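You operate a simulated robot arm through the tools that you are given. There is no shell and no other tool. Be economical: measure what you need, move in short steps, check, and stop when the job is done.

Carry out the task below with a simulated two-armed robot. There is one attempt and no reset: what you move stays moved.

JOB
On the top of the road side table, fold the striped cloth in half.

Only the result counts: the job must be done as asked and must still hold three seconds after the hand-in. Knocking over, shifting, dropping, spilling or breaking anything else fails it. Flat cloth is picked up by pressing the open fingertips on it (5 to 10 N) and closing them slowly along it; thin cloth reads only 2 to 8 mm in the jaws.

ROBOT AND FRAMES
Two 7-joint arms with two-finger parallel grippers on one trunk, on a base that drives. Base frame: it is fixed to the floor where the robot stands at the start and does not move with it; the origin is under the middle of the robot, x ahead of it, y to its left, z up; the surface under the hand at the start is at about z = 792. Units: mm, rad, N and s.
The left shoulder is at the start at [70, 163, 1095], the right one opposite. With the tool pointing down near the work surface each hand reaches from about 400 to 880 mm from the robot's upright axis, wherever it stands, measured 20 degrees to its own side. Places, roughly: top of the road side table [500, 0, 800]. Payload 3.43 kg a hand.
The tool frame of a hand sits at the grasp point between the pads (the TCP): z along the fingers, y along the line on which they close. The tips reach 34 mm beyond it. Largest opening 128 mm; finger width 24, thickness 12; the body of the gripper, 48 by 130 mm, starts 96 mm behind the TCP.
Orientation is that of the tool frame in the base frame, as a unit quaternion [w, x, y, z]. With the fingers straight down and closing along the base's y, the tool's x points along the base's -x, its y along +y and its z along -z.

CONTROLS
- The arms move only by the tool jog_arm. It takes "left_plan", "right_plan" or both (then of equal length, played together; a hand with none holds still); each is a list of rows, each a list of 7 numbers: the shift along the tool's x, y, z in cm, then the turn, a rotation vector about the tool's x, y, z in rad, then the gripper command, from -1 (fully open) to 1 (shut), values between in proportion. In form: [[dx, dy, dz, rx, ry, rz, gripper], ...]. A call has 1 to 20 rows; each row shifts and turns the commanded pose from where the row before left it, along the tool's axes as they then stand. A row lasts 0.2 s, in which the tool goes at most 50 mm and 0.15 rad; a call with a longer step from one row to the next is refused whole, and so is a gripper value outside its range. A pose out of reach is approached as far as the arm can. The call stops where the force on the tool passes 40 N (or 10 N more than at its start, if that is more) or the arm is blocked; 0.2 s more then pass. The fingers move at their own pace (about 153 mm/s each) and stop on an object; they squeeze with about 32 N. The grip force told is the motor's: it shows also when the fingers shut on nothing. Time passes only in rows, and 0.2 s behind the last, so rows that do not move let the fingers close. It gives the time, the measured TCP pose, the force on the tool (base axes), the opening and the grip force at its end, in the units of the frame above (readings bear some noise), with the torque about the TCP (base axes, N m) and any sound that the robot's microphone picked up.
- Cameras (640 x 400 px; columns grow to the right, rows downward): "scene" is now at [118.8, 21.2, 1296.7]; the picture's right is [0.30, -0.95, -0.00], its down [-0.78, -0.25, -0.58] and it looks along [0.55, 0.18, -0.81] (base axes); focal length 214 px, centre (320, 200). "left" rides on the left gripper at [76, 11, -160] in its tool frame; the picture's right is [-0.15, 0.99, 0.00], its down [-0.88, -0.13, -0.46] and it looks along [-0.45, -0.07, 0.89] (tool axes); focal length 234 px, centre (320, 200). "right" rides on the right gripper at [76, -11, -160] in its tool frame; the picture's right is [0.15, 0.99, 0.00], its down [-0.88, 0.13, -0.46] and it looks along [-0.45, 0.07, 0.89] (tool axes); focal length 234 px, centre (320, 200). There is no depth. A picture from a camera that has moved, and an enlarged one, comes with that camera's place and axes in the base frame and with its lens.
- get_image(camera): a new picture of that camera. The clock stands still meanwhile.
- raise_lower(by): slides the trunk up (or, below 0, down) by that many mm; the arms and the scene camera ride with it, the base frame stays. It gives what a move gives, with no picture.
- drive_base(legs): drives the robot by 1 to 6 legs, each [ahead, left, turn to the left] in mm, mm and rad, along the robot's own axes; the way and the turn of a leg run together, so that a leg with both is an arc; at most 1500 mm and 3.142 rad a leg. The arms and the cameras ride along, it lands a little off, and it stops where it bumps. It gives what a move gives.
- head_to(pan, tilt): turns the head with the scene camera to pan (to the left, within 1.501 rad either way) and tilt (down, from -0.506 to 1.204), counted from straight ahead of the robot. It gives what a move gives.
- inspect(camera, box): a new picture of the part [left, top, right, bottom] of that camera's present view, enlarged. The clock stands still meanwhile.
- sign_off(): hands the job in; it is judged then, once.

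Work in short steps. Places have to be worked out from the pictures, the camera data and where the tool is seen: move nearer, look again, correct. Check each grasp and each placing, and mend what went wrong. You have 120 turns and 108 pictures in all, those below and enlarged ones among them. Open the grippers and draw the arms clear of the work before you hand the job in, unless the task says otherwise; then end with one line.

The tools are called after ">>>" by a JSON object that holds its "method" and its "body". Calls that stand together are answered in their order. jog_arm: Moves the arms, as the interface text tells. Its arguments: {"type":"object","properties":{"left_plan":{"type":"array","items":{"type":"array","items":{"type":"number"}}},"right_plan":{"type":"array","items":{"type":"array","items":{"type":"number"}}}},"required":[]} The other tools are called the same way: raise_lower (by) slides the trunk up or down; drive_base (legs) drives the base; head_to (pan, tilt) turns the head that bears the scene camera; get_image (camera) takes a picture; inspect (camera, box) takes an enlarged picture of a part of a camera's view; sign_off () hands the job in.

At the start:

```text
time: 0.0
left_tool_pos: [712.5, 79.8, 1022.4]
left_tcp_rot: [0.0, 0.0, 1.0, 0.0]
left_ft_force: [-0.4, 0.3, -0.7]
left_ft_torque: [0.04, 0.02, 0.02]
left_grip_width: 128.0
left_grasp_force: 0.1
right_tool_pos: [384.1, -351.8, 948.5]
right_tcp_rot: [-0.001, 0.0, 1.0, 0.0]
right_ft_force: [-0.5, 0.6, 0.3]
right_ft_torque: [0.01, 0.0, 0.0]
right_grip_width: 128.3
right_grasp_force: 0.0
trunk travel left (down, up): [-575.0, 365.0]
robot x, y, heading: [-1.1, 0.6, 0.003]
head pan, tilt: [0.307, 0.949]
```

scene: 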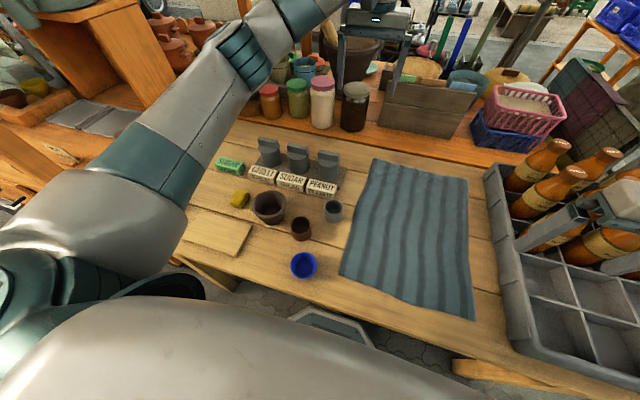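
right: 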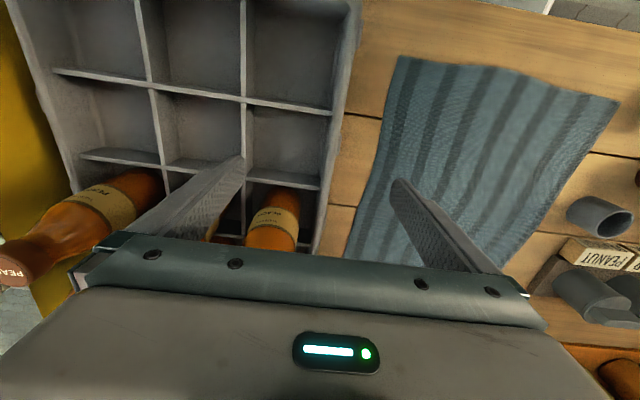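
left: 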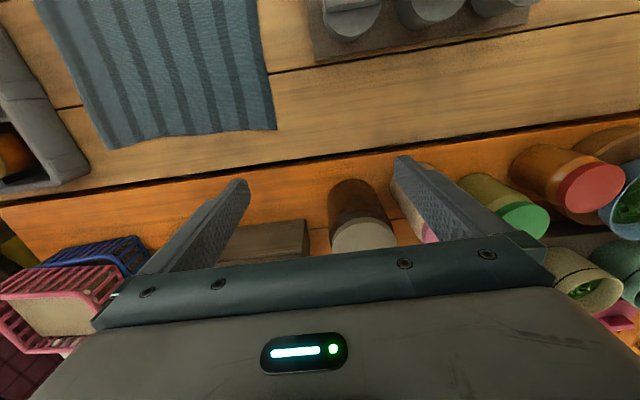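

The cloth spans roughly x 268–683 and y −280 to 21, with its stripes running along x. I plan to fold the near edge onto the far edge with both hands. First I raise the trunk for clearance and check the floor to the right before driving back.

>>> {"method": "raise_lower", "body": {"by": 100}}

>>> {"method": "head_to", "body": {"pan": -0.35, "tilt": 0.9}}

>>> {"method": "get_image", "body": {"camera": "scene"}}

>>> {"method": "head_to", "body": {"pan": -1.45, "tilt": 0.8}}

>>> {"method": "get_image", "body": {"camera": "scene"}}

```text
time: 1.3
left_tool_pos: [712.6, 79.9, 1122.3]
left_tcp_rot: [-0.002, 0.0, 1.0, 0.0]
left_ft_force: [-0.7, -0.2, 0.0]
left_ft_torque: [0.04, 0.0, -0.04]
left_grip_width: 127.9
left_grasp_force: 0.1
right_tool_pos: [384.9, -351.3, 1048.8]
right_tcp_rot: [-0.001, -0.001, 1.0, 0.0]
right_ft_force: [0.3, -0.1, 0.8]
right_ft_torque: [0.0, 0.02, -0.01]
right_grip_width: 128.0
right_grasp_force: 0.1
trunk travel left (down, up): [-675.0, 265.0]
robot x, y, heading: [2.7, -0.9, 0.005]
head pan, tilt: [0.307, 0.949]
```

```text
time: 2.4
left_tool_pos: [712.3, 81.0, 1122.0]
left_tcp_rot: [0.0, -0.002, 1.0, 0.0]
left_ft_force: [-0.2, -0.4, 0.0]
left_ft_torque: [0.01, -0.02, -0.02]
left_grip_width: 128.1
left_grasp_force: 0.1
right_tool_pos: [384.5, -351.8, 1047.8]
right_tcp_rot: [0.0, 0.0, 1.0, 0.0]
right_ft_force: [0.5, 0.3, -0.1]
right_ft_torque: [0.0, -0.01, 0.02]
right_grip_width: 128.2
right_grasp_force: 0.0
trunk travel left (down, up): [-675.0, 265.0]
robot x, y, heading: [-0.6, 2.6, -0.003]
head pan, tilt: [-0.351, 0.901]
```

```text
104 pictures are left
camera scene: at [120.4, -26.6, 1400.3], right [-0.34, -0.94, 0.0], down [-0.74, 0.27, -0.62], along [0.58, -0.21, -0.78], focal length 214 px, centre (320, 200)
```

scene: 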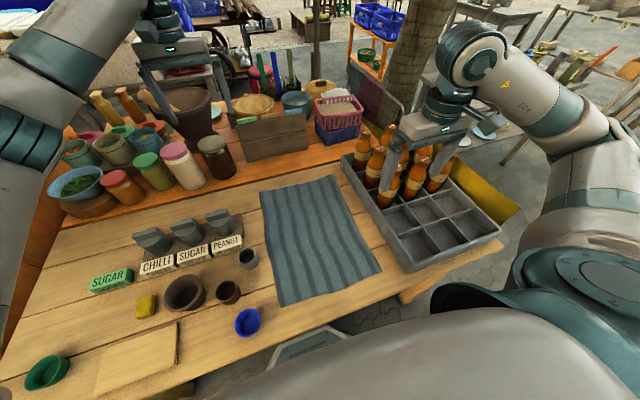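

```text
time: 3.7
left_tool_pos: [712.3, 80.4, 1121.8]
left_tcp_rot: [0.0, -0.001, 1.0, -0.001]
left_ft_force: [-0.2, 0.2, 0.2]
left_ft_torque: [-0.01, 0.01, 0.0]
left_grip_width: 127.9
left_grasp_force: 0.1
right_tool_pos: [383.8, -352.2, 1048.4]
right_tcp_rot: [0.0, 0.0, 1.0, 0.0]
right_ft_force: [0.6, 0.1, 0.6]
right_ft_torque: [0.02, -0.03, 0.0]
right_grip_width: 128.1
right_grasp_force: 0.1
trunk travel left (down, up): [-675.0, 265.0]
robot x, y, heading: [-4.9, -2.5, 0.0]
head pan, tilt: [-1.45, 0.799]
```

```text
103 pictures are left
camera scene: at [59.2, -80.8, 1408.2], right [-0.99, -0.12, 0.0], down [-0.09, 0.71, -0.7], along [0.08, -0.69, -0.72], focal length 214 px, centre (320, 200)
```

scene: 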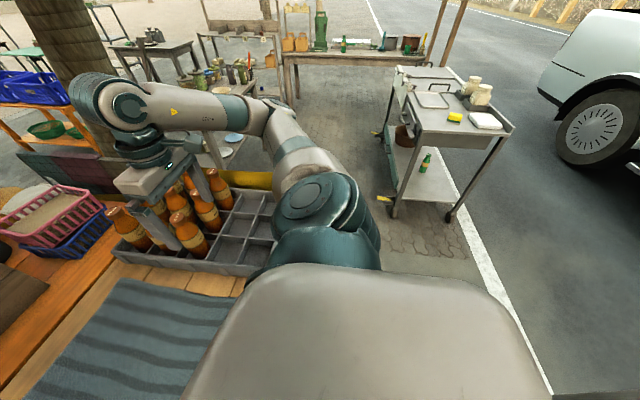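

The floor looks clear behind and to the right. I drive back 140 and right 80 so both hands can cover both ends of the cloth, then look at it again.

>>> {"method": "drive_base", "body": {"legs": [[-140, 0, 0], [0, -80, 0]]}}

>>> {"method": "head_to", "body": {"pan": -0.1, "tilt": 0.85}}

>>> {"method": "get_image", "body": {"camera": "scene"}}

>>> {"method": "get_image", "body": {"camera": "right"}}

```text
time: 5.7
left_tool_pos: [570.7, -0.4, 1121.4]
left_tcp_rot: [0.0, 0.002, 1.0, 0.0]
left_ft_force: [0.4, 0.5, 0.8]
left_ft_torque: [0.02, 0.05, -0.01]
left_grip_width: 128.0
left_grasp_force: 0.0
right_tool_pos: [241.9, -430.9, 1048.4]
right_tcp_rot: [-0.001, 0.003, 1.0, 0.0]
right_ft_force: [0.4, 1.1, 0.1]
right_ft_torque: [-0.03, -0.03, 0.01]
right_grip_width: 128.1
right_grasp_force: 0.2
trunk travel left (down, up): [-675.0, 265.0]
robot x, y, heading: [-143.2, -74.0, -0.008]
head pan, tilt: [-1.45, 0.799]
```

```text
time: 7.2
left_tool_pos: [570.7, -0.2, 1122.0]
left_tcp_rot: [0.0, 0.002, 1.0, 0.0]
left_ft_force: [0.1, -0.4, -0.1]
left_ft_torque: [0.0, 0.04, 0.02]
left_grip_width: 128.1
left_grasp_force: 0.1
right_tool_pos: [241.5, -432.0, 1048.4]
right_tcp_rot: [0.0, 0.003, 1.0, 0.0]
right_ft_force: [-0.1, -0.4, 0.3]
right_ft_torque: [-0.05, -0.02, 0.01]
right_grip_width: 128.0
right_grasp_force: 0.1
trunk travel left (down, up): [-675.0, 265.0]
robot x, y, heading: [-142.3, -80.1, -0.008]
head pan, tilt: [-0.099, 0.85]
```

```text
102 pictures are left
camera scene: at [-14.7, -87.3, 1404.2], right [-0.1, -0.99, 0.0], down [-0.75, 0.08, -0.66], along [0.66, -0.07, -0.75], focal length 214 px, centre (320, 200)
```

scene: 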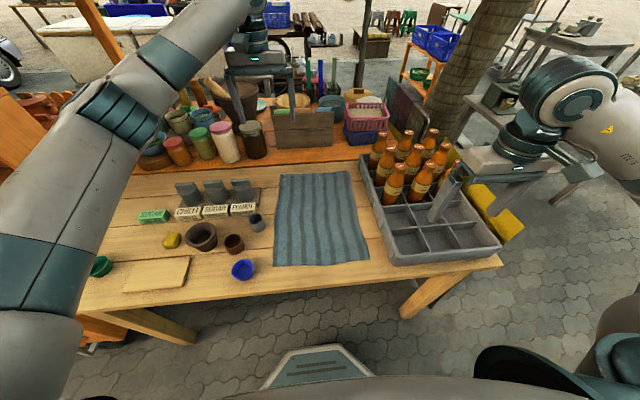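

```text
101 pictures are left
camera right: at [166.3, -442.5, 1207.5], right [-0.14, 0.99, 0.0], down [0.88, 0.13, 0.46], along [0.45, 0.06, -0.89], focal length 234 px, centre (320, 200)
```

right: 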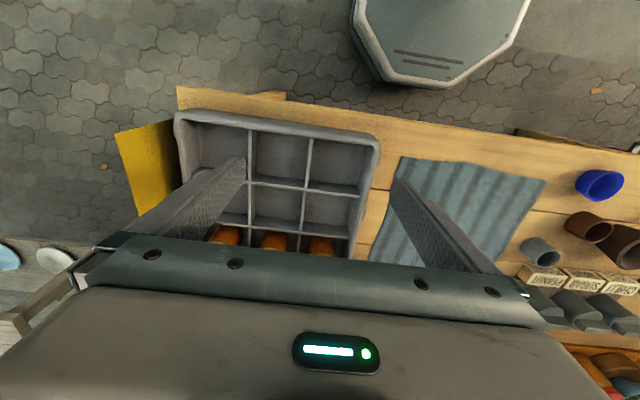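

Cloth corners estimate: near edge at x≈266 from y≈-275 to ≈10, far edge at x≈675. I bring both hands over the near edge, half open, to look more closely.

>>> {"method": "jog_arm", "body": {"left_plan": [[3.63, -0.25, 1.5, 0, 0, 0, 0.1], [3.63, -0.25, 1.5, 0, 0, 0, 0.1], [3.63, -0.25, 1.5, 0, 0, 0, 0.1], [3.63, -0.25, 1.5, 0, 0, 0, 0.1], [3.63, -0.25, 1.5, 0, 0, 0, 0.1], [3.63, -0.25, 1.5, 0, 0, 0, 0.1], [3.63, -0.25, 1.5, 0, 0, 0, 0.1], [3.63, -0.25, 1.5, 0, 0, 0, 0.1]], "right_plan": [[-0.48, 2.52, 0.6, 0, 0, 0, 0.1], [-0.48, 2.52, 0.6, 0, 0, 0, 0.1], [-0.48, 2.52, 0.6, 0, 0, 0, 0.1], [-0.48, 2.52, 0.6, 0, 0, 0, 0.1], [-0.48, 2.52, 0.6, 0, 0, 0, 0.1], [-0.48, 2.52, 0.6, 0, 0, 0, 0.1], [-0.48, 2.52, 0.6, 0, 0, 0, 0.1], [-0.48, 2.52, 0.6, 0, 0, 0, 0.1]]}}

>>> {"method": "get_image", "body": {"camera": "left"}}

>>> {"method": "get_image", "body": {"camera": "right"}}

>>> {"method": "get_image", "body": {"camera": "scene"}}

```text
time: 9.0
left_tool_pos: [281.7, -21.5, 1003.2]
left_tcp_rot: [0.0, 0.001, 1.0, 0.0]
left_ft_force: [-0.2, 0.6, 0.0]
left_ft_torque: [-0.03, 0.02, 0.02]
left_grip_width: 57.5
left_grasp_force: 0.0
right_tool_pos: [282.1, -228.0, 1001.7]
right_tcp_rot: [0.0, 0.002, 1.0, -0.001]
right_ft_force: [-0.3, 0.3, 0.2]
right_ft_torque: [-0.04, -0.03, 0.0]
right_grip_width: 57.7
right_grasp_force: 0.2
trunk travel left (down, up): [-675.0, 265.0]
robot x, y, heading: [-142.8, -77.1, -0.005]
head pan, tilt: [-0.099, 0.85]
```

```text
100 pictures are left
camera left: at [205.6, -8.7, 1163.2], right [0.15, 0.99, 0.0], down [0.88, -0.13, 0.46], along [0.45, -0.07, -0.89], focal length 234 px, centre (320, 200)
```

left: 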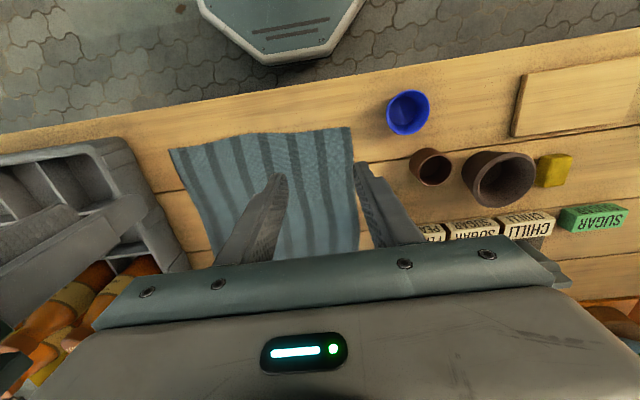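

```text
99 pictures are left
camera right: at [206.4, -238.0, 1160.9], right [-0.14, 0.99, 0.0], down [0.88, 0.13, 0.46], along [0.45, 0.06, -0.89], focal length 234 px, centre (320, 200)
```

right: 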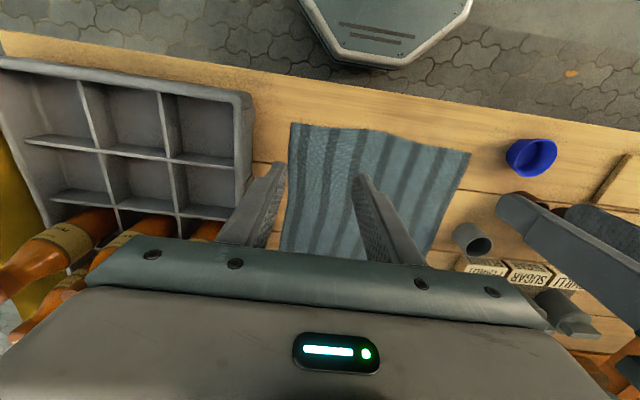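

```text
98 pictures are left
camera scene: at [-14.6, -86.3, 1404.3], right [-0.1, -0.99, 0.0], down [-0.75, 0.08, -0.66], along [0.66, -0.07, -0.75], focal length 214 px, centre (320, 200)
```

scene: 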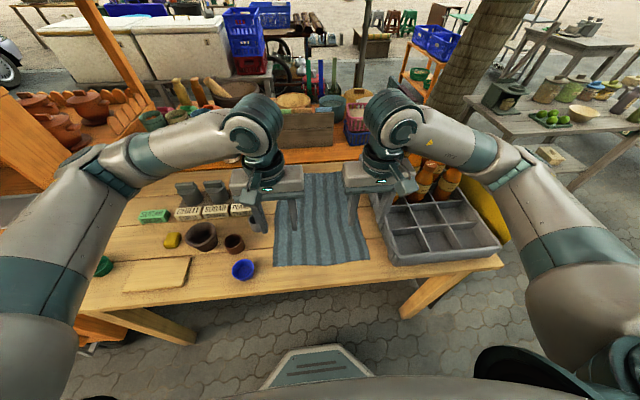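

Near corners come out at about (268,-267) on the right and (276,20) on the left. I narrow the openings to about 45 mm, shift the left hand 8 mm forward, descend to about 30 mm above the cloth and check.

>>> {"method": "jog_arm", "body": {"left_plan": [[-0.2, 0, 3.5, 0, 0, 0, 0.3], [-0.2, 0, 3.5, 0, 0, 0, 0.3], [-0.2, 0, 3.5, 0, 0, 0, 0.3], [-0.2, 0, 3.5, 0, 0, 0, 0.3], [0, 0, 0, 0, 0, 0, 0.3]], "right_plan": [[-0.05, 0, 3.5, 0, 0, 0, 0.3], [-0.05, 0, 3.5, 0, 0, 0, 0.3], [-0.05, 0, 3.5, 0, 0, 0, 0.3], [-0.05, 0, 3.5, 0, 0, 0, 0.3], [0, 0, 0, 0, 0, 0, 0.3]]}}

>>> {"method": "get_image", "body": {"camera": "left"}}

>>> {"method": "get_image", "body": {"camera": "right"}}

>>> {"method": "inspect", "body": {"camera": "scene", "box": [220, 140, 420, 290]}}

```text
time: 10.2
left_tool_pos: [287.4, -21.3, 861.7]
left_tcp_rot: [0.0, 0.002, 1.0, 0.0]
left_ft_force: [0.2, -0.6, 0.4]
left_ft_torque: [0.01, -0.03, 0.02]
left_grip_width: 44.9
left_grasp_force: 0.0
right_tool_pos: [284.6, -230.5, 860.4]
right_tcp_rot: [-0.001, 0.003, 1.0, 0.0]
right_ft_force: [0.8, 0.3, -0.3]
right_ft_torque: [0.01, -0.03, 0.0]
right_grip_width: 44.3
right_grasp_force: 0.0
trunk travel left (down, up): [-675.0, 265.0]
robot x, y, heading: [-145.4, -79.6, -0.005]
head pan, tilt: [-0.099, 0.85]
```

```text
97 pictures are left
camera left: at [212.2, -8.2, 1022.7], right [0.15, 0.99, 0.0], down [0.88, -0.13, 0.46], along [0.45, -0.07, -0.89], focal length 234 px, centre (320, 200)
```

left: 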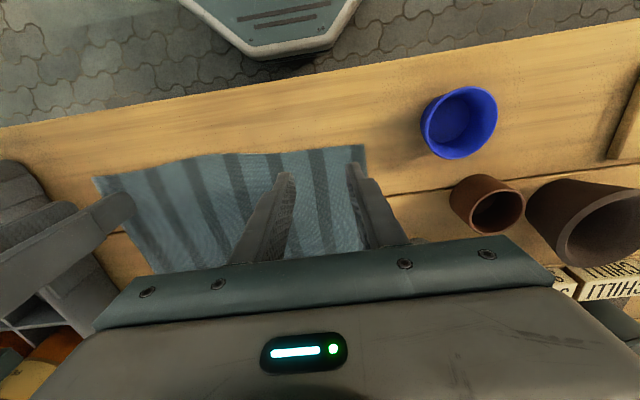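

```text
96 pictures are left
camera right: at [210.0, -241.3, 1019.7], right [-0.14, 0.99, 0.0], down [0.88, 0.13, 0.46], along [0.45, 0.06, -0.89], focal length 234 px, centre (320, 200)
```

right: 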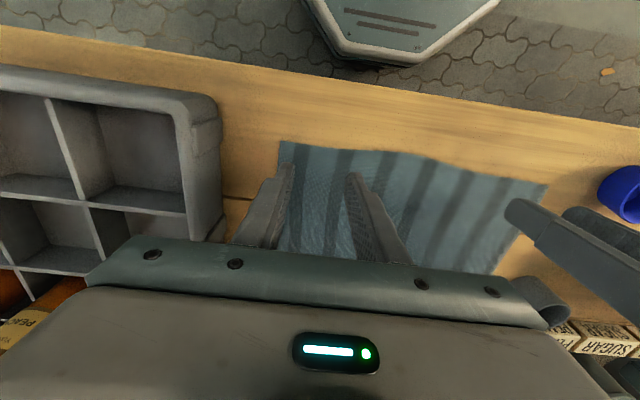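

```text
2.67 times, centred on (320, 215) of scene
camera zoom: at [-15.0, -87.5, 1404.3], right [-0.1, -0.99, 0.0], down [-0.75, 0.08, -0.66], along [0.66, -0.07, -0.75], focal length 572 px, centre (320, 160)
```

zoom: 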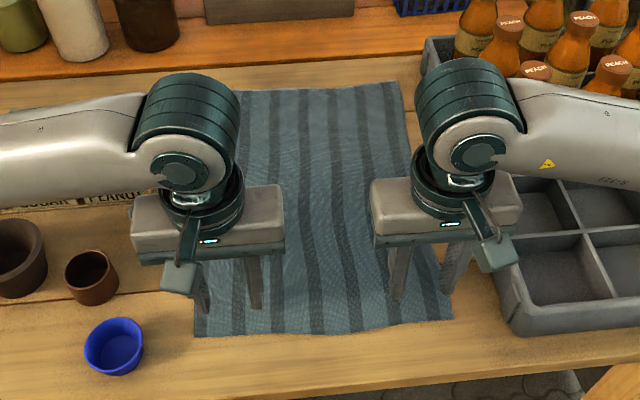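

Fingers straddle the near edge well, and the gripper bodies are above the crate wall. I descend to just above contact.

>>> {"method": "jog_arm", "body": {"left_plan": [[0, 0, 1.4, 0, 0, 0, 0.3], [0, 0, 1.4, 0, 0, 0, 0.3], [0, 0, 0.2, 0, 0, 0, 0.3], [0, 0, 0, 0, 0, 0, 0.3]], "right_plan": [[0, 0, 1.4, 0, 0, 0, 0.3], [0, 0, 1.4, 0, 0, 0, 0.3], [0, 0, 0.1, 0, 0, 0, 0.3], [0, 0, 0, 0, 0, 0, 0.3]]}}

>>> {"method": "get_image", "body": {"camera": "left"}}

>>> {"method": "get_image", "body": {"camera": "right"}}

```text
time: 11.2
left_tool_pos: [288.3, -20.2, 832.9]
left_tcp_rot: [-0.001, 0.002, 1.0, -0.001]
left_ft_force: [0.4, -0.3, 0.3]
left_ft_torque: [0.01, 0.0, 0.03]
left_grip_width: 44.9
left_grasp_force: 0.2
right_tool_pos: [284.9, -230.1, 832.1]
right_tcp_rot: [0.0, 0.003, 1.0, 0.0]
right_ft_force: [-0.7, 0.5, 1.3]
right_ft_torque: [0.03, 0.01, 0.01]
right_grip_width: 45.1
right_grasp_force: 0.1
trunk travel left (down, up): [-675.0, 265.0]
robot x, y, heading: [-141.5, -79.2, -0.006]
head pan, tilt: [-0.099, 0.85]
```

```text
94 pictures are left
camera left: at [212.5, -7.6, 992.6], right [0.15, 0.99, 0.0], down [0.88, -0.13, 0.45], along [0.45, -0.07, -0.89], focal length 234 px, centre (320, 200)
```

left: 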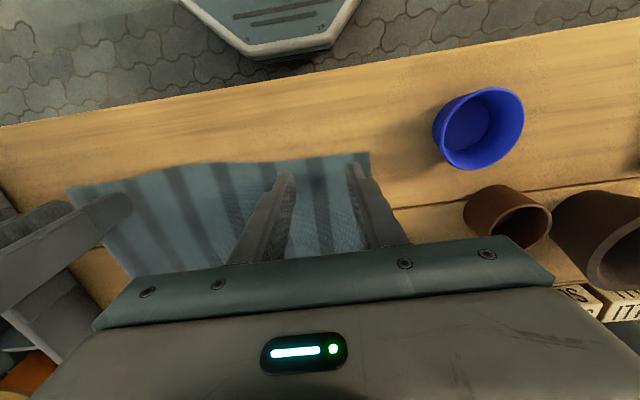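

```text
93 pictures are left
camera right: at [208.8, -241.5, 991.4], right [-0.14, 0.99, 0.0], down [0.88, 0.13, 0.46], along [0.45, 0.06, -0.89], focal length 234 px, centre (320, 200)
```

right: 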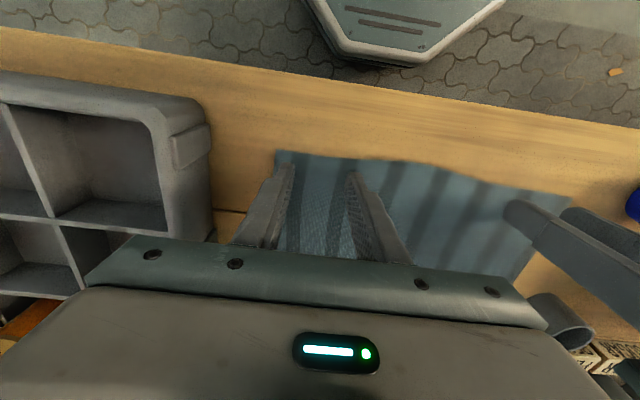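

Tips sit about 10 mm inside the near edge. I press down in small steps until I read 5–10 N.

>>> {"method": "jog_arm", "body": {"left_plan": [[0, 0, 0.2, 0, 0, 0, 0.3], [0, 0, 0.2, 0, 0, 0, 0.3], [0, 0, 0, 0, 0, 0, 0.3]], "right_plan": [[0, 0, 0.2, 0, 0, 0, 0.3], [0, 0, 0.2, 0, 0, 0, 0.3], [0, 0, 0, 0, 0, 0, 0.3]]}}

```text
time: 12.0
left_tool_pos: [288.5, -19.8, 829.5]
left_tcp_rot: [0.0, 0.002, 1.0, 0.001]
left_ft_force: [0.4, 0.6, -0.2]
left_ft_torque: [0.0, 0.01, 0.01]
left_grip_width: 44.7
left_grasp_force: 0.1
right_tool_pos: [282.9, -230.8, 828.0]
right_tcp_rot: [0.001, 0.003, 1.0, 0.0]
right_ft_force: [0.5, 0.6, 0.3]
right_ft_torque: [0.02, -0.01, 0.01]
right_grip_width: 44.9
right_grasp_force: 0.0
trunk travel left (down, up): [-675.0, 265.0]
robot x, y, heading: [-142.8, -78.9, -0.012]
head pan, tilt: [-0.099, 0.85]
```

No contact yet, so I go another 2 mm at a time.

>>> {"method": "jog_arm", "body": {"left_plan": [[0, 0, 0.2, 0, 0, 0, 0.3], [0, 0, 0, 0, 0, 0, 0.3]], "right_plan": [[0, 0, 0.2, 0, 0, 0, 0.3], [0, 0, 0, 0, 0, 0, 0.3]]}}

>>> {"method": "jog_arm", "body": {"left_plan": [[0, 0, 0.1, 0, 0, 0, 0.3], [0, 0, 0, 0, 0, 0, 0.3]], "right_plan": [[0, 0, 0.1, 0, 0, 0, 0.3], [0, 0, 0, 0, 0, 0, 0.3]]}}

```text
time: 12.6
left_tool_pos: [287.8, -19.6, 826.8]
left_tcp_rot: [-0.001, 0.002, 1.0, 0.0]
left_ft_force: [-0.3, -0.5, -0.4]
left_ft_torque: [0.01, 0.03, -0.01]
left_grip_width: 44.8
left_grasp_force: 0.0
right_tool_pos: [283.8, -230.4, 826.4]
right_tcp_rot: [0.0, 0.002, 1.0, 0.001]
right_ft_force: [-1.0, -0.6, 0.8]
right_ft_torque: [0.0, -0.02, -0.02]
right_grip_width: 45.0
right_grasp_force: 0.1
trunk travel left (down, up): [-675.0, 265.0]
robot x, y, heading: [-139.8, -77.7, -0.005]
head pan, tilt: [-0.099, 0.85]
```

```text
time: 13.2
left_tool_pos: [289.3, -19.9, 825.4]
left_tcp_rot: [0.001, 0.001, 1.0, 0.0]
left_ft_force: [-0.1, 0.1, 0.0]
left_ft_torque: [-0.04, -0.02, 0.02]
left_grip_width: 44.8
left_grasp_force: 0.2
right_tool_pos: [283.7, -229.9, 825.6]
right_tcp_rot: [-0.001, 0.003, 1.0, 0.0]
right_ft_force: [0.5, 0.6, 0.9]
right_ft_torque: [0.02, -0.02, 0.0]
right_grip_width: 44.8
right_grasp_force: 0.0
trunk travel left (down, up): [-675.0, 265.0]
robot x, y, heading: [-140.2, -77.6, -0.007]
head pan, tilt: [-0.099, 0.85]
```

Still no load; tips are near z=791. I continue in 1 mm steps.

>>> {"method": "jog_arm", "body": {"left_plan": [[0, 0, 0.1, 0, 0, 0, 0.3], [0, 0, 0, 0, 0, 0, 0.3]], "right_plan": [[0, 0, 0.1, 0, 0, 0, 0.3], [0, 0, 0, 0, 0, 0, 0.3]]}}

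>>> {"method": "jog_arm", "body": {"left_plan": [[0, 0, 0.1, 0, 0, 0, 0.3], [0, 0, 0, 0, 0, 0, 0.3]], "right_plan": [[0, 0, 0.1, 0, 0, 0, 0.3], [0, 0, 0, 0, 0, 0, 0.3]]}}

```text
time: 13.8
left_tool_pos: [289.0, -21.8, 824.4]
left_tcp_rot: [0.0, 0.002, 1.0, 0.0]
left_ft_force: [0.2, -0.2, 0.7]
left_ft_torque: [-0.04, 0.01, -0.02]
left_grip_width: 44.8
left_grasp_force: 0.0
right_tool_pos: [283.6, -230.2, 825.1]
right_tcp_rot: [0.0, 0.003, 1.0, -0.001]
right_ft_force: [-0.9, 0.4, -0.4]
right_ft_torque: [0.0, -0.02, -0.01]
right_grip_width: 45.0
right_grasp_force: 0.1
trunk travel left (down, up): [-675.0, 265.0]
robot x, y, heading: [-141.3, -76.3, -0.008]
head pan, tilt: [-0.099, 0.85]
```

```text
time: 14.4
left_tool_pos: [288.9, -20.8, 822.6]
left_tcp_rot: [0.001, 0.001, 1.0, 0.0]
left_ft_force: [-0.1, 0.6, -0.5]
left_ft_torque: [0.0, 0.01, 0.02]
left_grip_width: 45.0
left_grasp_force: 0.1
right_tool_pos: [283.4, -229.9, 823.0]
right_tcp_rot: [-0.001, 0.003, 1.0, 0.001]
right_ft_force: [0.6, 0.6, 0.0]
right_ft_torque: [0.01, -0.03, -0.05]
right_grip_width: 44.7
right_grasp_force: 0.0
trunk travel left (down, up): [-675.0, 265.0]
robot x, y, heading: [-142.2, -78.0, -0.009]
head pan, tilt: [-0.099, 0.85]
```

Still free. I keep stepping and read the force each time.

>>> {"method": "jog_arm", "body": {"left_plan": [[0, 0, 0.15, 0, 0, 0, 0.3], [0, 0, 0, 0, 0, 0, 0.3]], "right_plan": [[0, 0, 0.15, 0, 0, 0, 0.3], [0, 0, 0, 0, 0, 0, 0.3]]}}

>>> {"method": "jog_arm", "body": {"left_plan": [[0, 0, 0.15, 0, 0, 0, 0.3], [0, 0, 0, 0, 0, 0, 0.3]], "right_plan": [[0, 0, 0.15, 0, 0, 0, 0.3], [0, 0, 0, 0, 0, 0, 0.3]]}}

>>> {"method": "inspect", "body": {"camera": "left", "box": [200, 120, 460, 260]}}

```text
time: 15.0
left_tool_pos: [287.2, -19.0, 823.9]
left_tcp_rot: [-0.001, 0.001, 1.0, 0.0]
left_ft_force: [-0.7, -0.2, 0.7]
left_ft_torque: [0.0, -0.01, 0.03]
left_grip_width: 45.0
left_grasp_force: 0.1
right_tool_pos: [284.0, -229.4, 820.4]
right_tcp_rot: [0.001, 0.003, 1.0, 0.0]
right_ft_force: [-0.2, 0.0, -0.6]
right_ft_torque: [0.02, -0.04, -0.03]
right_grip_width: 44.9
right_grasp_force: 0.0
trunk travel left (down, up): [-675.0, 265.0]
robot x, y, heading: [-141.8, -79.1, -0.004]
head pan, tilt: [-0.099, 0.85]
```

```text
time: 15.6
left_tool_pos: [288.0, -19.0, 821.2]
left_tcp_rot: [0.001, 0.002, 1.0, 0.0]
left_ft_force: [-0.8, -0.3, -0.8]
left_ft_torque: [-0.01, 0.01, -0.03]
left_grip_width: 44.9
left_grasp_force: 0.0
right_tool_pos: [283.1, -230.0, 819.6]
right_tcp_rot: [0.001, 0.002, 1.0, 0.0]
right_ft_force: [-0.5, -0.6, 0.5]
right_ft_torque: [0.0, -0.01, -0.01]
right_grip_width: 44.9
right_grasp_force: 0.1
trunk travel left (down, up): [-675.0, 265.0]
robot x, y, heading: [-144.2, -79.7, -0.002]
head pan, tilt: [-0.099, 0.85]
```

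```text
2.46 times, centred on (330, 190) of left
camera zoom: at [213.2, -6.9, 981.6], right [0.15, 0.99, 0.0], down [0.88, -0.13, 0.46], along [0.45, -0.07, -0.89], focal length 576 px, centre (295, 225)
```

zoom: 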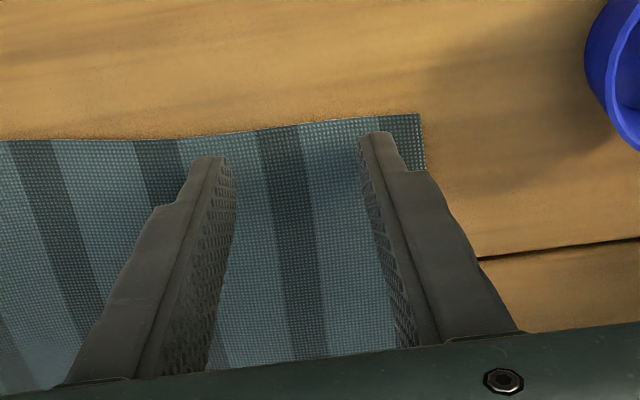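

The tips look very near the cloth. I continue in 1.5 mm steps.

>>> {"method": "jog_arm", "body": {"left_plan": [[0, 0, 0.15, 0, 0, 0, 0.3], [0, 0, 0, 0, 0, 0, 0.3]], "right_plan": [[0, 0, 0.15, 0, 0, 0, 0.3], [0, 0, 0, 0, 0, 0, 0.3]]}}

>>> {"method": "jog_arm", "body": {"left_plan": [[0, 0, 0.15, 0, 0, 0, 0.3], [0, 0, 0, 0, 0, 0, 0.3]], "right_plan": [[0, 0, 0.15, 0, 0, 0, 0.3], [0, 0, 0, 0, 0, 0, 0.3]]}}

```text
time: 16.2
left_tool_pos: [288.5, -19.0, 820.4]
left_tcp_rot: [0.0, 0.002, 1.0, 0.0]
left_ft_force: [-0.1, -0.3, 0.2]
left_ft_torque: [0.01, -0.03, -0.01]
left_grip_width: 44.6
left_grasp_force: 0.1
right_tool_pos: [282.5, -230.5, 818.7]
right_tcp_rot: [0.0, 0.003, 1.0, 0.0]
right_ft_force: [0.6, 0.3, -0.3]
right_ft_torque: [0.01, 0.01, -0.02]
right_grip_width: 44.7
right_grasp_force: 0.1
trunk travel left (down, up): [-675.0, 265.0]
robot x, y, heading: [-143.3, -77.8, -0.007]
head pan, tilt: [-0.099, 0.85]
```

```text
time: 16.8
left_tool_pos: [288.7, -19.5, 818.4]
left_tcp_rot: [0.0, 0.002, 1.0, -0.001]
left_ft_force: [1.2, 0.4, 0.2]
left_ft_torque: [0.03, -0.03, -0.01]
left_grip_width: 44.8
left_grasp_force: 0.1
right_tool_pos: [282.4, -231.4, 816.7]
right_tcp_rot: [0.0, 0.003, 1.0, 0.0]
right_ft_force: [0.8, -0.4, -0.3]
right_ft_torque: [-0.01, 0.01, 0.03]
right_grip_width: 44.8
right_grasp_force: 0.0
trunk travel left (down, up): [-675.0, 265.0]
robot x, y, heading: [-141.1, -79.0, -0.006]
head pan, tilt: [-0.099, 0.85]
```

Still free at tips around z=783, so the table top is lower than I assumed.

>>> {"method": "jog_arm", "body": {"left_plan": [[0, 0, 0.15, 0, 0, 0, 0.3], [0, 0, 0, 0, 0, 0, 0.3]], "right_plan": [[0, 0, 0.15, 0, 0, 0, 0.3], [0, 0, 0, 0, 0, 0, 0.3]]}}

>>> {"method": "jog_arm", "body": {"left_plan": [[0, 0, 0.15, 0, 0, 0, 0.3], [0, 0, 0, 0, 0, 0, 0.3]], "right_plan": [[0, 0, 0.15, 0, 0, 0, 0.3], [0, 0, 0, 0, 0, 0, 0.3]]}}

>>> {"method": "inspect", "body": {"camera": "left", "box": [200, 120, 460, 260]}}

>>> {"method": "inspect", "body": {"camera": "right", "box": [200, 120, 460, 260]}}

```text
time: 17.4
left_tool_pos: [289.5, -21.0, 816.6]
left_tcp_rot: [0.001, 0.002, 1.0, 0.0]
left_ft_force: [0.5, 0.1, -0.1]
left_ft_torque: [-0.04, -0.03, 0.02]
left_grip_width: 44.9
left_grasp_force: 0.1
right_tool_pos: [282.9, -231.5, 816.2]
right_tcp_rot: [0.0, 0.002, 1.0, 0.0]
right_ft_force: [1.1, -0.2, 4.4]
right_ft_torque: [0.0, -0.06, -0.01]
right_grip_width: 44.6
right_grasp_force: 0.1
trunk travel left (down, up): [-675.0, 265.0]
robot x, y, heading: [-142.1, -79.7, 0.001]
head pan, tilt: [-0.099, 0.85]
```

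```text
time: 18.0
left_tool_pos: [287.1, -20.6, 815.0]
left_tcp_rot: [0.001, 0.001, 1.0, 0.0]
left_ft_force: [-0.2, -0.2, 0.9]
left_ft_torque: [-0.02, -0.04, 0.0]
left_grip_width: 44.7
left_grasp_force: 0.0
right_tool_pos: [281.6, -230.9, 815.6]
right_tcp_rot: [0.002, 0.003, 1.0, 0.001]
right_ft_force: [0.8, -1.9, 22.1]
right_ft_torque: [0.04, -0.04, -0.05]
right_grip_width: 45.0
right_grasp_force: 0.0
trunk travel left (down, up): [-675.0, 265.0]
robot x, y, heading: [-141.5, -77.2, -0.006]
head pan, tilt: [-0.099, 0.85]
```

```text
2.46 times, centred on (330, 190) of left
camera zoom: at [211.9, -7.6, 976.1], right [0.15, 0.99, 0.0], down [0.88, -0.13, 0.46], along [0.45, -0.07, -0.89], focal length 576 px, centre (295, 225)
```

zoom: 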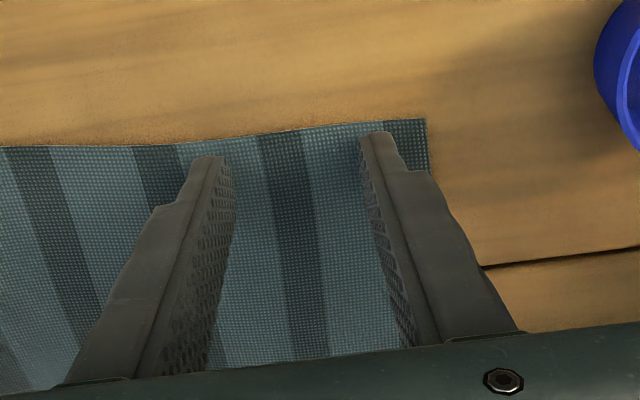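

```text
2.46 times, centred on (330, 190) of right
camera zoom: at [206.3, -241.8, 974.2], right [-0.14, 0.99, 0.0], down [0.88, 0.13, 0.46], along [0.45, 0.07, -0.89], focal length 576 px, centre (295, 225)
```

zoom: 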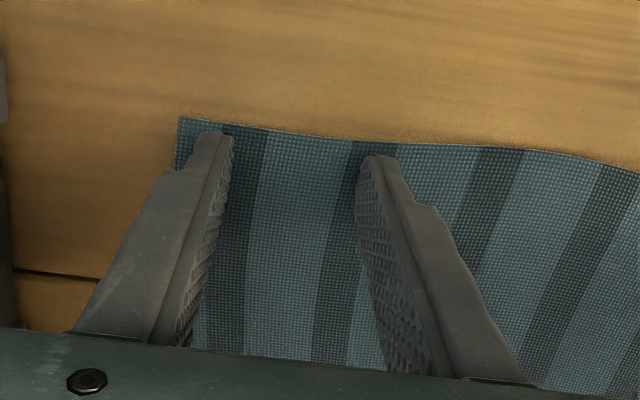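

The right hand contacted at 22 N (about 12 N/mm), so I ease it up by 1 mm. The left still needs to go down a little.

>>> {"method": "jog_arm", "body": {"left_plan": [[0, 0, 0.1, 0, 0, 0, 0.3], [0, 0, 0, 0, 0, 0, 0.3]], "right_plan": [[0, 0, -0.11, 0, 0, 0, 0.3], [0, 0, 0, 0, 0, 0, 0.3]]}}

>>> {"method": "jog_arm", "body": {"left_plan": [[0, 0, 0.05, 0, 0, 0, 0.3], [0, 0, 0, 0, 0, 0, 0.3]]}}

```text
time: 18.6
left_tool_pos: [287.7, -19.1, 816.5]
left_tcp_rot: [0.002, 0.001, 1.0, -0.001]
left_ft_force: [1.0, -0.6, 25.3]
left_ft_torque: [0.17, -0.02, 0.08]
left_grip_width: 44.7
left_grasp_force: 0.1
right_tool_pos: [280.6, -231.2, 815.8]
right_tcp_rot: [-0.001, 0.002, 1.0, 0.0]
right_ft_force: [1.9, 0.7, 7.8]
right_ft_torque: [0.07, -0.07, -0.02]
right_grip_width: 45.0
right_grasp_force: 0.4
trunk travel left (down, up): [-675.0, 265.0]
robot x, y, heading: [-140.4, -76.6, -0.009]
head pan, tilt: [-0.099, 0.85]
```

```text
time: 19.2
left_tool_pos: [287.5, -21.2, 814.7]
left_tcp_rot: [0.003, 0.003, 1.0, -0.001]
left_ft_force: [-3.2, 1.9, 16.3]
left_ft_torque: [0.21, 0.17, 0.04]
left_grip_width: 45.1
left_grasp_force: 0.0
right_tool_pos: [280.3, -230.6, 815.9]
right_tcp_rot: [0.0, 0.002, 1.0, 0.0]
right_ft_force: [-1.6, -1.3, 6.1]
right_ft_torque: [-0.03, 0.04, 0.03]
right_grip_width: 44.7
right_grasp_force: 0.1
trunk travel left (down, up): [-675.0, 265.0]
robot x, y, heading: [-141.0, -77.1, -0.006]
head pan, tilt: [-0.099, 0.85]
stopped in row 2 (left hand): the force on the tool passed its limit at 41 N (the readings are from after the stop); the commanded pose is now the measured one
```

Left is at 16 N; I ease it up by about 0.7 mm and check.

>>> {"method": "jog_arm", "body": {"left_plan": [[0, 0, -0.07, 0, 0, 0, 0.3], [0, 0, 0, 0, 0, 0, 0.3]]}}

```text
time: 19.8
left_tool_pos: [287.8, -20.2, 814.8]
left_tcp_rot: [0.003, 0.002, 1.0, -0.001]
left_ft_force: [-3.1, -1.0, 13.3]
left_ft_torque: [0.11, 0.13, -0.01]
left_grip_width: 44.9
left_grasp_force: 0.2
right_tool_pos: [280.7, -231.4, 815.2]
right_tcp_rot: [-0.001, 0.002, 1.0, 0.0]
right_ft_force: [-1.1, -0.2, 9.2]
right_ft_torque: [0.03, -0.01, -0.03]
right_grip_width: 44.7
right_grasp_force: 0.1
trunk travel left (down, up): [-675.0, 265.0]
robot x, y, heading: [-139.9, -78.9, -0.007]
head pan, tilt: [-0.099, 0.85]
```

Now I ease the left slightly more and close both grippers slowly over about 3 s.

>>> {"method": "jog_arm", "body": {"left_plan": [[0, 0, -0.03, 0, 0, 0, 0.3], [0, 0, 0, 0, 0, 0, 0.35], [0, 0, 0, 0, 0, 0, 0.4], [0, 0, 0, 0, 0, 0, 0.45], [0, 0, 0, 0, 0, 0, 0.5], [0, 0, 0, 0, 0, 0, 0.55], [0, 0, 0, 0, 0, 0, 0.6], [0, 0, 0, 0, 0, 0, 0.65], [0, 0, 0, 0, 0, 0, 0.7], [0, 0, 0, 0, 0, 0, 0.75], [0, 0, 0, 0, 0, 0, 0.8], [0, 0, 0, 0, 0, 0, 0.85], [0, 0, 0, 0, 0, 0, 0.9], [0, 0, 0, 0, 0, 0, 0.95], [0, 0, 0, 0, 0, 0, 1], [0, 0, 0, 0, 0, 0, 1], [0, 0, 0, 0, 0, 0, 1]], "right_plan": [[0, 0, 0, 0, 0, 0, 0.3], [0, 0, 0, 0, 0, 0, 0.35], [0, 0, 0, 0, 0, 0, 0.4], [0, 0, 0, 0, 0, 0, 0.45], [0, 0, 0, 0, 0, 0, 0.5], [0, 0, 0, 0, 0, 0, 0.55], [0, 0, 0, 0, 0, 0, 0.6], [0, 0, 0, 0, 0, 0, 0.65], [0, 0, 0, 0, 0, 0, 0.7], [0, 0, 0, 0, 0, 0, 0.75], [0, 0, 0, 0, 0, 0, 0.8], [0, 0, 0, 0, 0, 0, 0.85], [0, 0, 0, 0, 0, 0, 0.9], [0, 0, 0, 0, 0, 0, 0.95], [0, 0, 0, 0, 0, 0, 1], [0, 0, 0, 0, 0, 0, 1], [0, 0, 0, 0, 0, 0, 1]]}}

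>>> {"method": "inspect", "body": {"camera": "left", "box": [200, 120, 460, 260]}}

>>> {"method": "inspect", "body": {"camera": "right", "box": [200, 120, 460, 260]}}

```text
time: 23.4
left_tool_pos: [288.6, -20.6, 815.7]
left_tcp_rot: [0.003, 0.002, 1.0, -0.001]
left_ft_force: [-1.0, -0.2, 2.5]
left_ft_torque: [0.01, 0.01, 0.02]
left_grip_width: 0.0
left_grasp_force: 32.5
right_tool_pos: [279.9, -229.2, 816.4]
right_tcp_rot: [0.0, 0.002, 1.0, 0.0]
right_ft_force: [0.5, 1.1, 19.3]
right_ft_torque: [0.08, -0.08, 0.04]
right_grip_width: 0.2
right_grasp_force: 31.9
trunk travel left (down, up): [-675.0, 265.0]
robot x, y, heading: [-145.2, -80.7, -0.005]
head pan, tilt: [-0.099, 0.85]
```

```text
2.46 times, centred on (330, 190) of left
camera zoom: at [211.4, -6.8, 975.7], right [0.15, 0.99, 0.0], down [0.88, -0.13, 0.46], along [0.45, -0.07, -0.89], focal length 576 px, centre (295, 225)
```

zoom: 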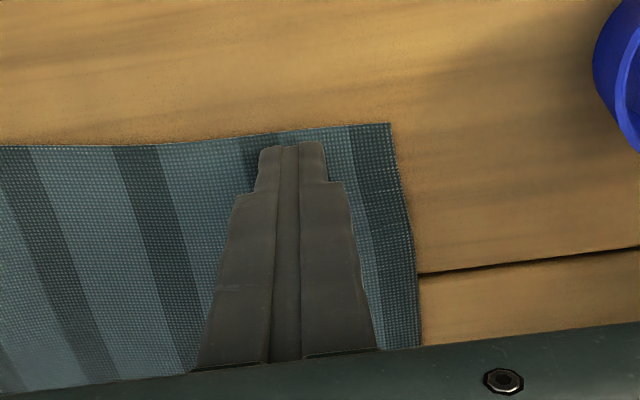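

```text
2.46 times, centred on (330, 190) of right
camera zoom: at [205.3, -241.2, 974.5], right [-0.14, 0.99, 0.0], down [0.88, 0.13, 0.46], along [0.45, 0.06, -0.89], focal length 576 px, centre (295, 225)
```

zoom: 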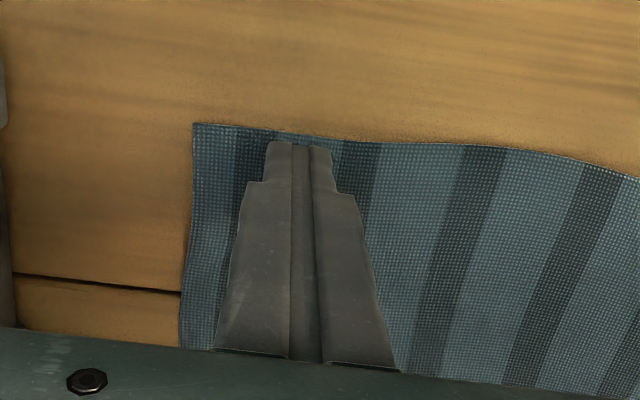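

The grip reads 0 mm, so both hands slipped over the cloth. I lift slightly, reopen a little wider, shift inward 4–6 mm and 7 mm deeper, and retry with more even pressure and slower closing.

>>> {"method": "jog_arm", "body": {"left_plan": [[0, 0, -0.8, 0, 0, 0, 1], [-0.6, -0.4, 0, 0, 0, 0, 0.15], [0, 0, 0, 0, 0, 0, 0.15], [0, 0, 0, 0, 0, 0, 0.15], [0, 0, 0.5, 0, 0, 0, 0.15], [0, 0, 0.2, 0, 0, 0, 0.15], [0, 0, 0, 0, 0, 0, 0.15]], "right_plan": [[0, 0, -0.8, 0, 0, 0, 1], [-0.7, 0.6, 0, 0, 0, 0, 0.15], [0, 0, 0, 0, 0, 0, 0.15], [0, 0, 0, 0, 0, 0, 0.15], [0, 0, 0.5, 0, 0, 0, 0.15], [0, 0, 0.2, 0, 0, 0, 0.15], [0, 0, 0, 0, 0, 0, 0.15]]}}

>>> {"method": "inspect", "body": {"camera": "left", "box": [200, 120, 460, 260]}}

>>> {"method": "inspect", "body": {"camera": "right", "box": [200, 120, 460, 260]}}

```text
time: 25.0
left_tool_pos: [293.8, -23.6, 816.8]
left_tcp_rot: [0.003, 0.001, 1.0, -0.001]
left_ft_force: [-0.2, 0.2, 1.0]
left_ft_torque: [0.0, 0.0, 0.02]
left_grip_width: 54.4
left_grasp_force: 0.1
right_tool_pos: [287.0, -224.7, 815.6]
right_tcp_rot: [0.0, 0.002, 1.0, 0.0]
right_ft_force: [-2.8, -1.2, 16.0]
right_ft_torque: [0.03, 0.12, 0.04]
right_grip_width: 54.4
right_grasp_force: 0.0
trunk travel left (down, up): [-675.0, 265.0]
robot x, y, heading: [-143.3, -78.1, -0.005]
head pan, tilt: [-0.099, 0.85]
```

```text
2.46 times, centred on (330, 190) of left
camera zoom: at [217.7, -11.0, 976.7], right [0.15, 0.99, 0.0], down [0.88, -0.13, 0.46], along [0.45, -0.07, -0.89], focal length 576 px, centre (295, 225)
```

zoom: 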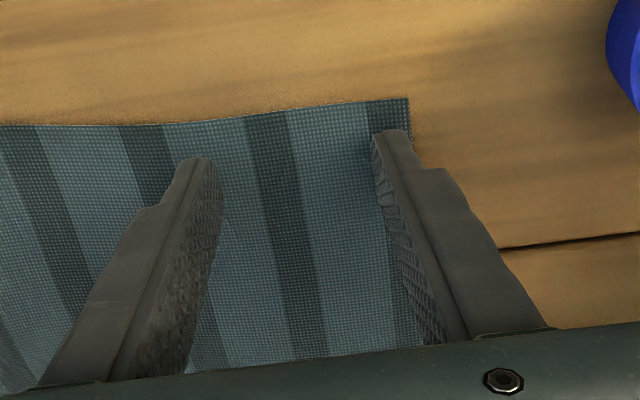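

```text
2.46 times, centred on (330, 190) of right
camera zoom: at [212.2, -236.2, 974.5], right [-0.14, 0.99, 0.0], down [0.88, 0.13, 0.46], along [0.45, 0.06, -0.89], focal length 576 px, centre (295, 225)
```

zoom: 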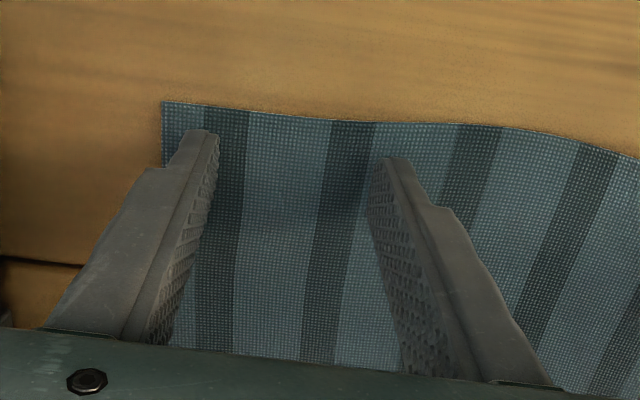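

Placement is good. The left needs about 1 mm more; the right is at 16 N and needs easing by about 0.6 mm.

>>> {"method": "jog_arm", "body": {"left_plan": [[0, 0, 0.1, 0, 0, 0, 0.15], [0, 0, 0, 0, 0, 0, 0.15], [0, 0, 0, 0, 0, 0, 0.15]], "right_plan": [[0, 0, -0.06, 0, 0, 0, 0.15], [0, 0, 0, 0, 0, 0, 0.15], [0, 0, 0, 0, 0, 0, 0.15]]}}

```text
time: 25.8
left_tool_pos: [294.3, -24.2, 816.3]
left_tcp_rot: [0.002, 0.002, 1.0, -0.001]
left_ft_force: [-1.9, 0.8, 7.2]
left_ft_torque: [0.08, 0.11, 0.02]
left_grip_width: 54.4
left_grasp_force: 0.1
right_tool_pos: [286.7, -225.3, 814.9]
right_tcp_rot: [-0.001, 0.002, 1.0, 0.0]
right_ft_force: [0.0, -0.8, 7.5]
right_ft_torque: [0.0, -0.02, 0.01]
right_grip_width: 54.3
right_grasp_force: 0.0
trunk travel left (down, up): [-675.0, 265.0]
robot x, y, heading: [-143.7, -74.8, -0.005]
head pan, tilt: [-0.099, 0.85]
```

Both are at about 7 N. I close slowly to about half and check force and shape.

>>> {"method": "jog_arm", "body": {"left_plan": [[0, 0, 0, 0, 0, 0, 0.18], [0, 0, 0, 0, 0, 0, 0.21], [0, 0, 0, 0, 0, 0, 0.24], [0, 0, 0, 0, 0, 0, 0.27], [0, 0, 0, 0, 0, 0, 0.3], [0, 0, 0, 0, 0, 0, 0.33], [0, 0, 0, 0, 0, 0, 0.36], [0, 0, 0, 0, 0, 0, 0.39], [0, 0, 0, 0, 0, 0, 0.42], [0, 0, 0, 0, 0, 0, 0.45], [0, 0, 0, 0, 0, 0, 0.48], [0, 0, 0, 0, 0, 0, 0.51], [0, 0, 0, 0, 0, 0, 0.54], [0, 0, 0, 0, 0, 0, 0.57], [0, 0, 0, 0, 0, 0, 0.6]], "right_plan": [[0, 0, 0, 0, 0, 0, 0.18], [0, 0, 0, 0, 0, 0, 0.21], [0, 0, 0, 0, 0, 0, 0.24], [0, 0, 0, 0, 0, 0, 0.27], [0, 0, 0, 0, 0, 0, 0.3], [0, 0, 0, 0, 0, 0, 0.33], [0, 0, 0, 0, 0, 0, 0.36], [0, 0, 0, 0, 0, 0, 0.39], [0, 0, 0, 0, 0, 0, 0.42], [0, 0, 0, 0, 0, 0, 0.45], [0, 0, 0, 0, 0, 0, 0.48], [0, 0, 0, 0, 0, 0, 0.51], [0, 0, 0, 0, 0, 0, 0.54], [0, 0, 0, 0, 0, 0, 0.57], [0, 0, 0, 0, 0, 0, 0.6]]}}

>>> {"method": "inspect", "body": {"camera": "left", "box": [200, 120, 460, 260]}}

>>> {"method": "inspect", "body": {"camera": "right", "box": [200, 120, 460, 260]}}

```text
time: 29.0
left_tool_pos: [295.1, -24.4, 816.4]
left_tcp_rot: [0.003, 0.002, 1.0, -0.001]
left_ft_force: [0.0, -0.4, 13.4]
left_ft_torque: [0.03, 0.05, 0.0]
left_grip_width: 23.3
left_grasp_force: 0.0
right_tool_pos: [286.2, -225.4, 816.8]
right_tcp_rot: [0.0, 0.002, 1.0, 0.0]
right_ft_force: [0.3, 0.5, 5.5]
right_ft_torque: [0.02, -0.01, -0.01]
right_grip_width: 24.7
right_grasp_force: 0.1
trunk travel left (down, up): [-675.0, 265.0]
robot x, y, heading: [-142.9, -77.6, -0.006]
head pan, tilt: [-0.099, 0.85]
```

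```text
2.46 times, centred on (330, 190) of left
camera zoom: at [217.9, -11.4, 975.4], right [0.15, 0.99, 0.0], down [0.88, -0.13, 0.46], along [0.45, -0.07, -0.89], focal length 576 px, centre (295, 225)
```

zoom: 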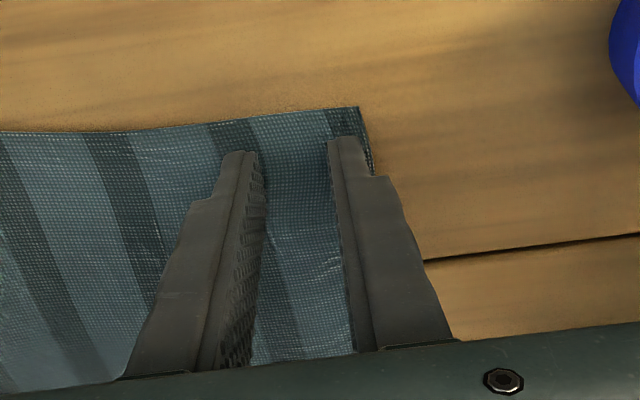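

```text
2.46 times, centred on (330, 190) of right
camera zoom: at [212.1, -236.2, 974.8], right [-0.14, 0.99, 0.0], down [0.88, 0.13, 0.46], along [0.45, 0.06, -0.89], focal length 576 px, centre (295, 225)
```

zoom: 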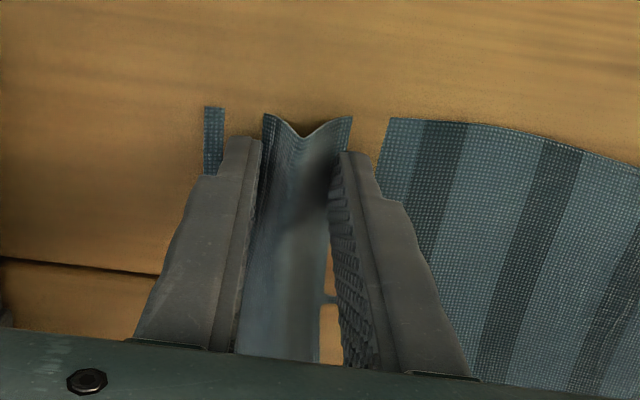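

The right hand is buckling the cloth nicely; on the left the outer finger drags the cloth while the inner one slips. I finish closing the right and reset the left, tilted so its inner finger presses harder.

>>> {"method": "jog_arm", "body": {"left_plan": [[0, 0, -0.8, 0, 0, 0, 0.6], [0, -0.5, 0, -0.005, 0, 0, 0.15], [0, 0, 0, 0, 0, 0, 0.15], [0, 0, 0, 0, 0, 0, 0.15], [0, 0, 0.3, 0, 0, 0, 0.15], [0, 0, 0.2, 0, 0, 0, 0.15], [0, 0, 0, 0, 0, 0, 0.15], [0, 0, 0, 0, 0, 0, 0.15], [0, 0, 0, 0, 0, 0, 0.15], [0, 0, 0, 0, 0, 0, 0.15], [0, 0, 0, 0, 0, 0, 0.15], [0, 0, 0, 0, 0, 0, 0.15], [0, 0, 0, 0, 0, 0, 0.15], [0, 0, 0, 0, 0, 0, 0.15], [0, 0, 0, 0, 0, 0, 0.15], [0, 0, 0, 0, 0, 0, 0.15], [0, 0, 0, 0, 0, 0, 0.15]], "right_plan": [[0, 0, 0, 0, 0, 0, 0.63], [0, 0, 0, 0, 0, 0, 0.66], [0, 0, 0, 0, 0, 0, 0.69], [0, 0, 0, 0, 0, 0, 0.72], [0, 0, 0, 0, 0, 0, 0.75], [0, 0, 0, 0, 0, 0, 0.78], [0, 0, 0, 0, 0, 0, 0.81], [0, 0, 0, 0, 0, 0, 0.84], [0, 0, 0, 0, 0, 0, 0.87], [0, 0, 0, 0, 0, 0, 0.9], [0, 0, 0, 0, 0, 0, 0.93], [0, 0, 0, 0, 0, 0, 0.96], [0, 0, 0, 0, 0, 0, 1], [0, 0, 0, 0, 0, 0, 1], [0, 0, 0, 0, 0, 0, 1], [0, 0, 0, 0, 0, 0, 1], [0, 0, 0, 0, 0, 0, 1]]}}

>>> {"method": "inspect", "body": {"camera": "left", "box": [200, 120, 460, 260]}}

>>> {"method": "inspect", "body": {"camera": "right", "box": [200, 120, 460, 260]}}

```text
time: 32.6
left_tool_pos: [295.4, -28.3, 819.2]
left_tcp_rot: [0.001, 0.002, 1.0, 0.002]
left_ft_force: [-0.3, -1.0, -0.2]
left_ft_torque: [0.0, -0.02, 0.0]
left_grip_width: 54.5
left_grasp_force: 0.1
right_tool_pos: [287.4, -225.1, 815.0]
right_tcp_rot: [-0.001, 0.002, 1.0, 0.0]
right_ft_force: [-0.3, 0.7, 11.9]
right_ft_torque: [0.01, -0.02, 0.03]
right_grip_width: 2.5
right_grasp_force: 31.7
trunk travel left (down, up): [-675.0, 265.0]
robot x, y, heading: [-143.1, -76.8, -0.006]
head pan, tilt: [-0.099, 0.85]
```

```text
2.46 times, centred on (330, 190) of left
camera zoom: at [218.9, -17.2, 978.8], right [0.15, 0.99, 0.0], down [0.88, -0.13, 0.46], along [0.45, -0.07, -0.89], focal length 576 px, centre (295, 225)
```

zoom: 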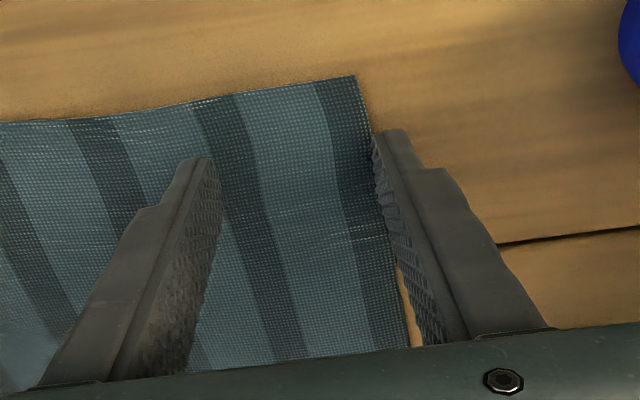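

```text
2.46 times, centred on (330, 190) of right
camera zoom: at [212.6, -235.9, 974.7], right [-0.14, 0.99, 0.0], down [0.88, 0.13, 0.45], along [0.45, 0.06, -0.89], focal length 576 px, centre (295, 225)
```

zoom: 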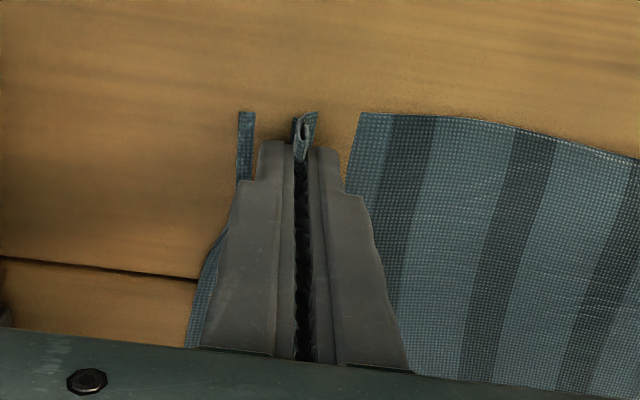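

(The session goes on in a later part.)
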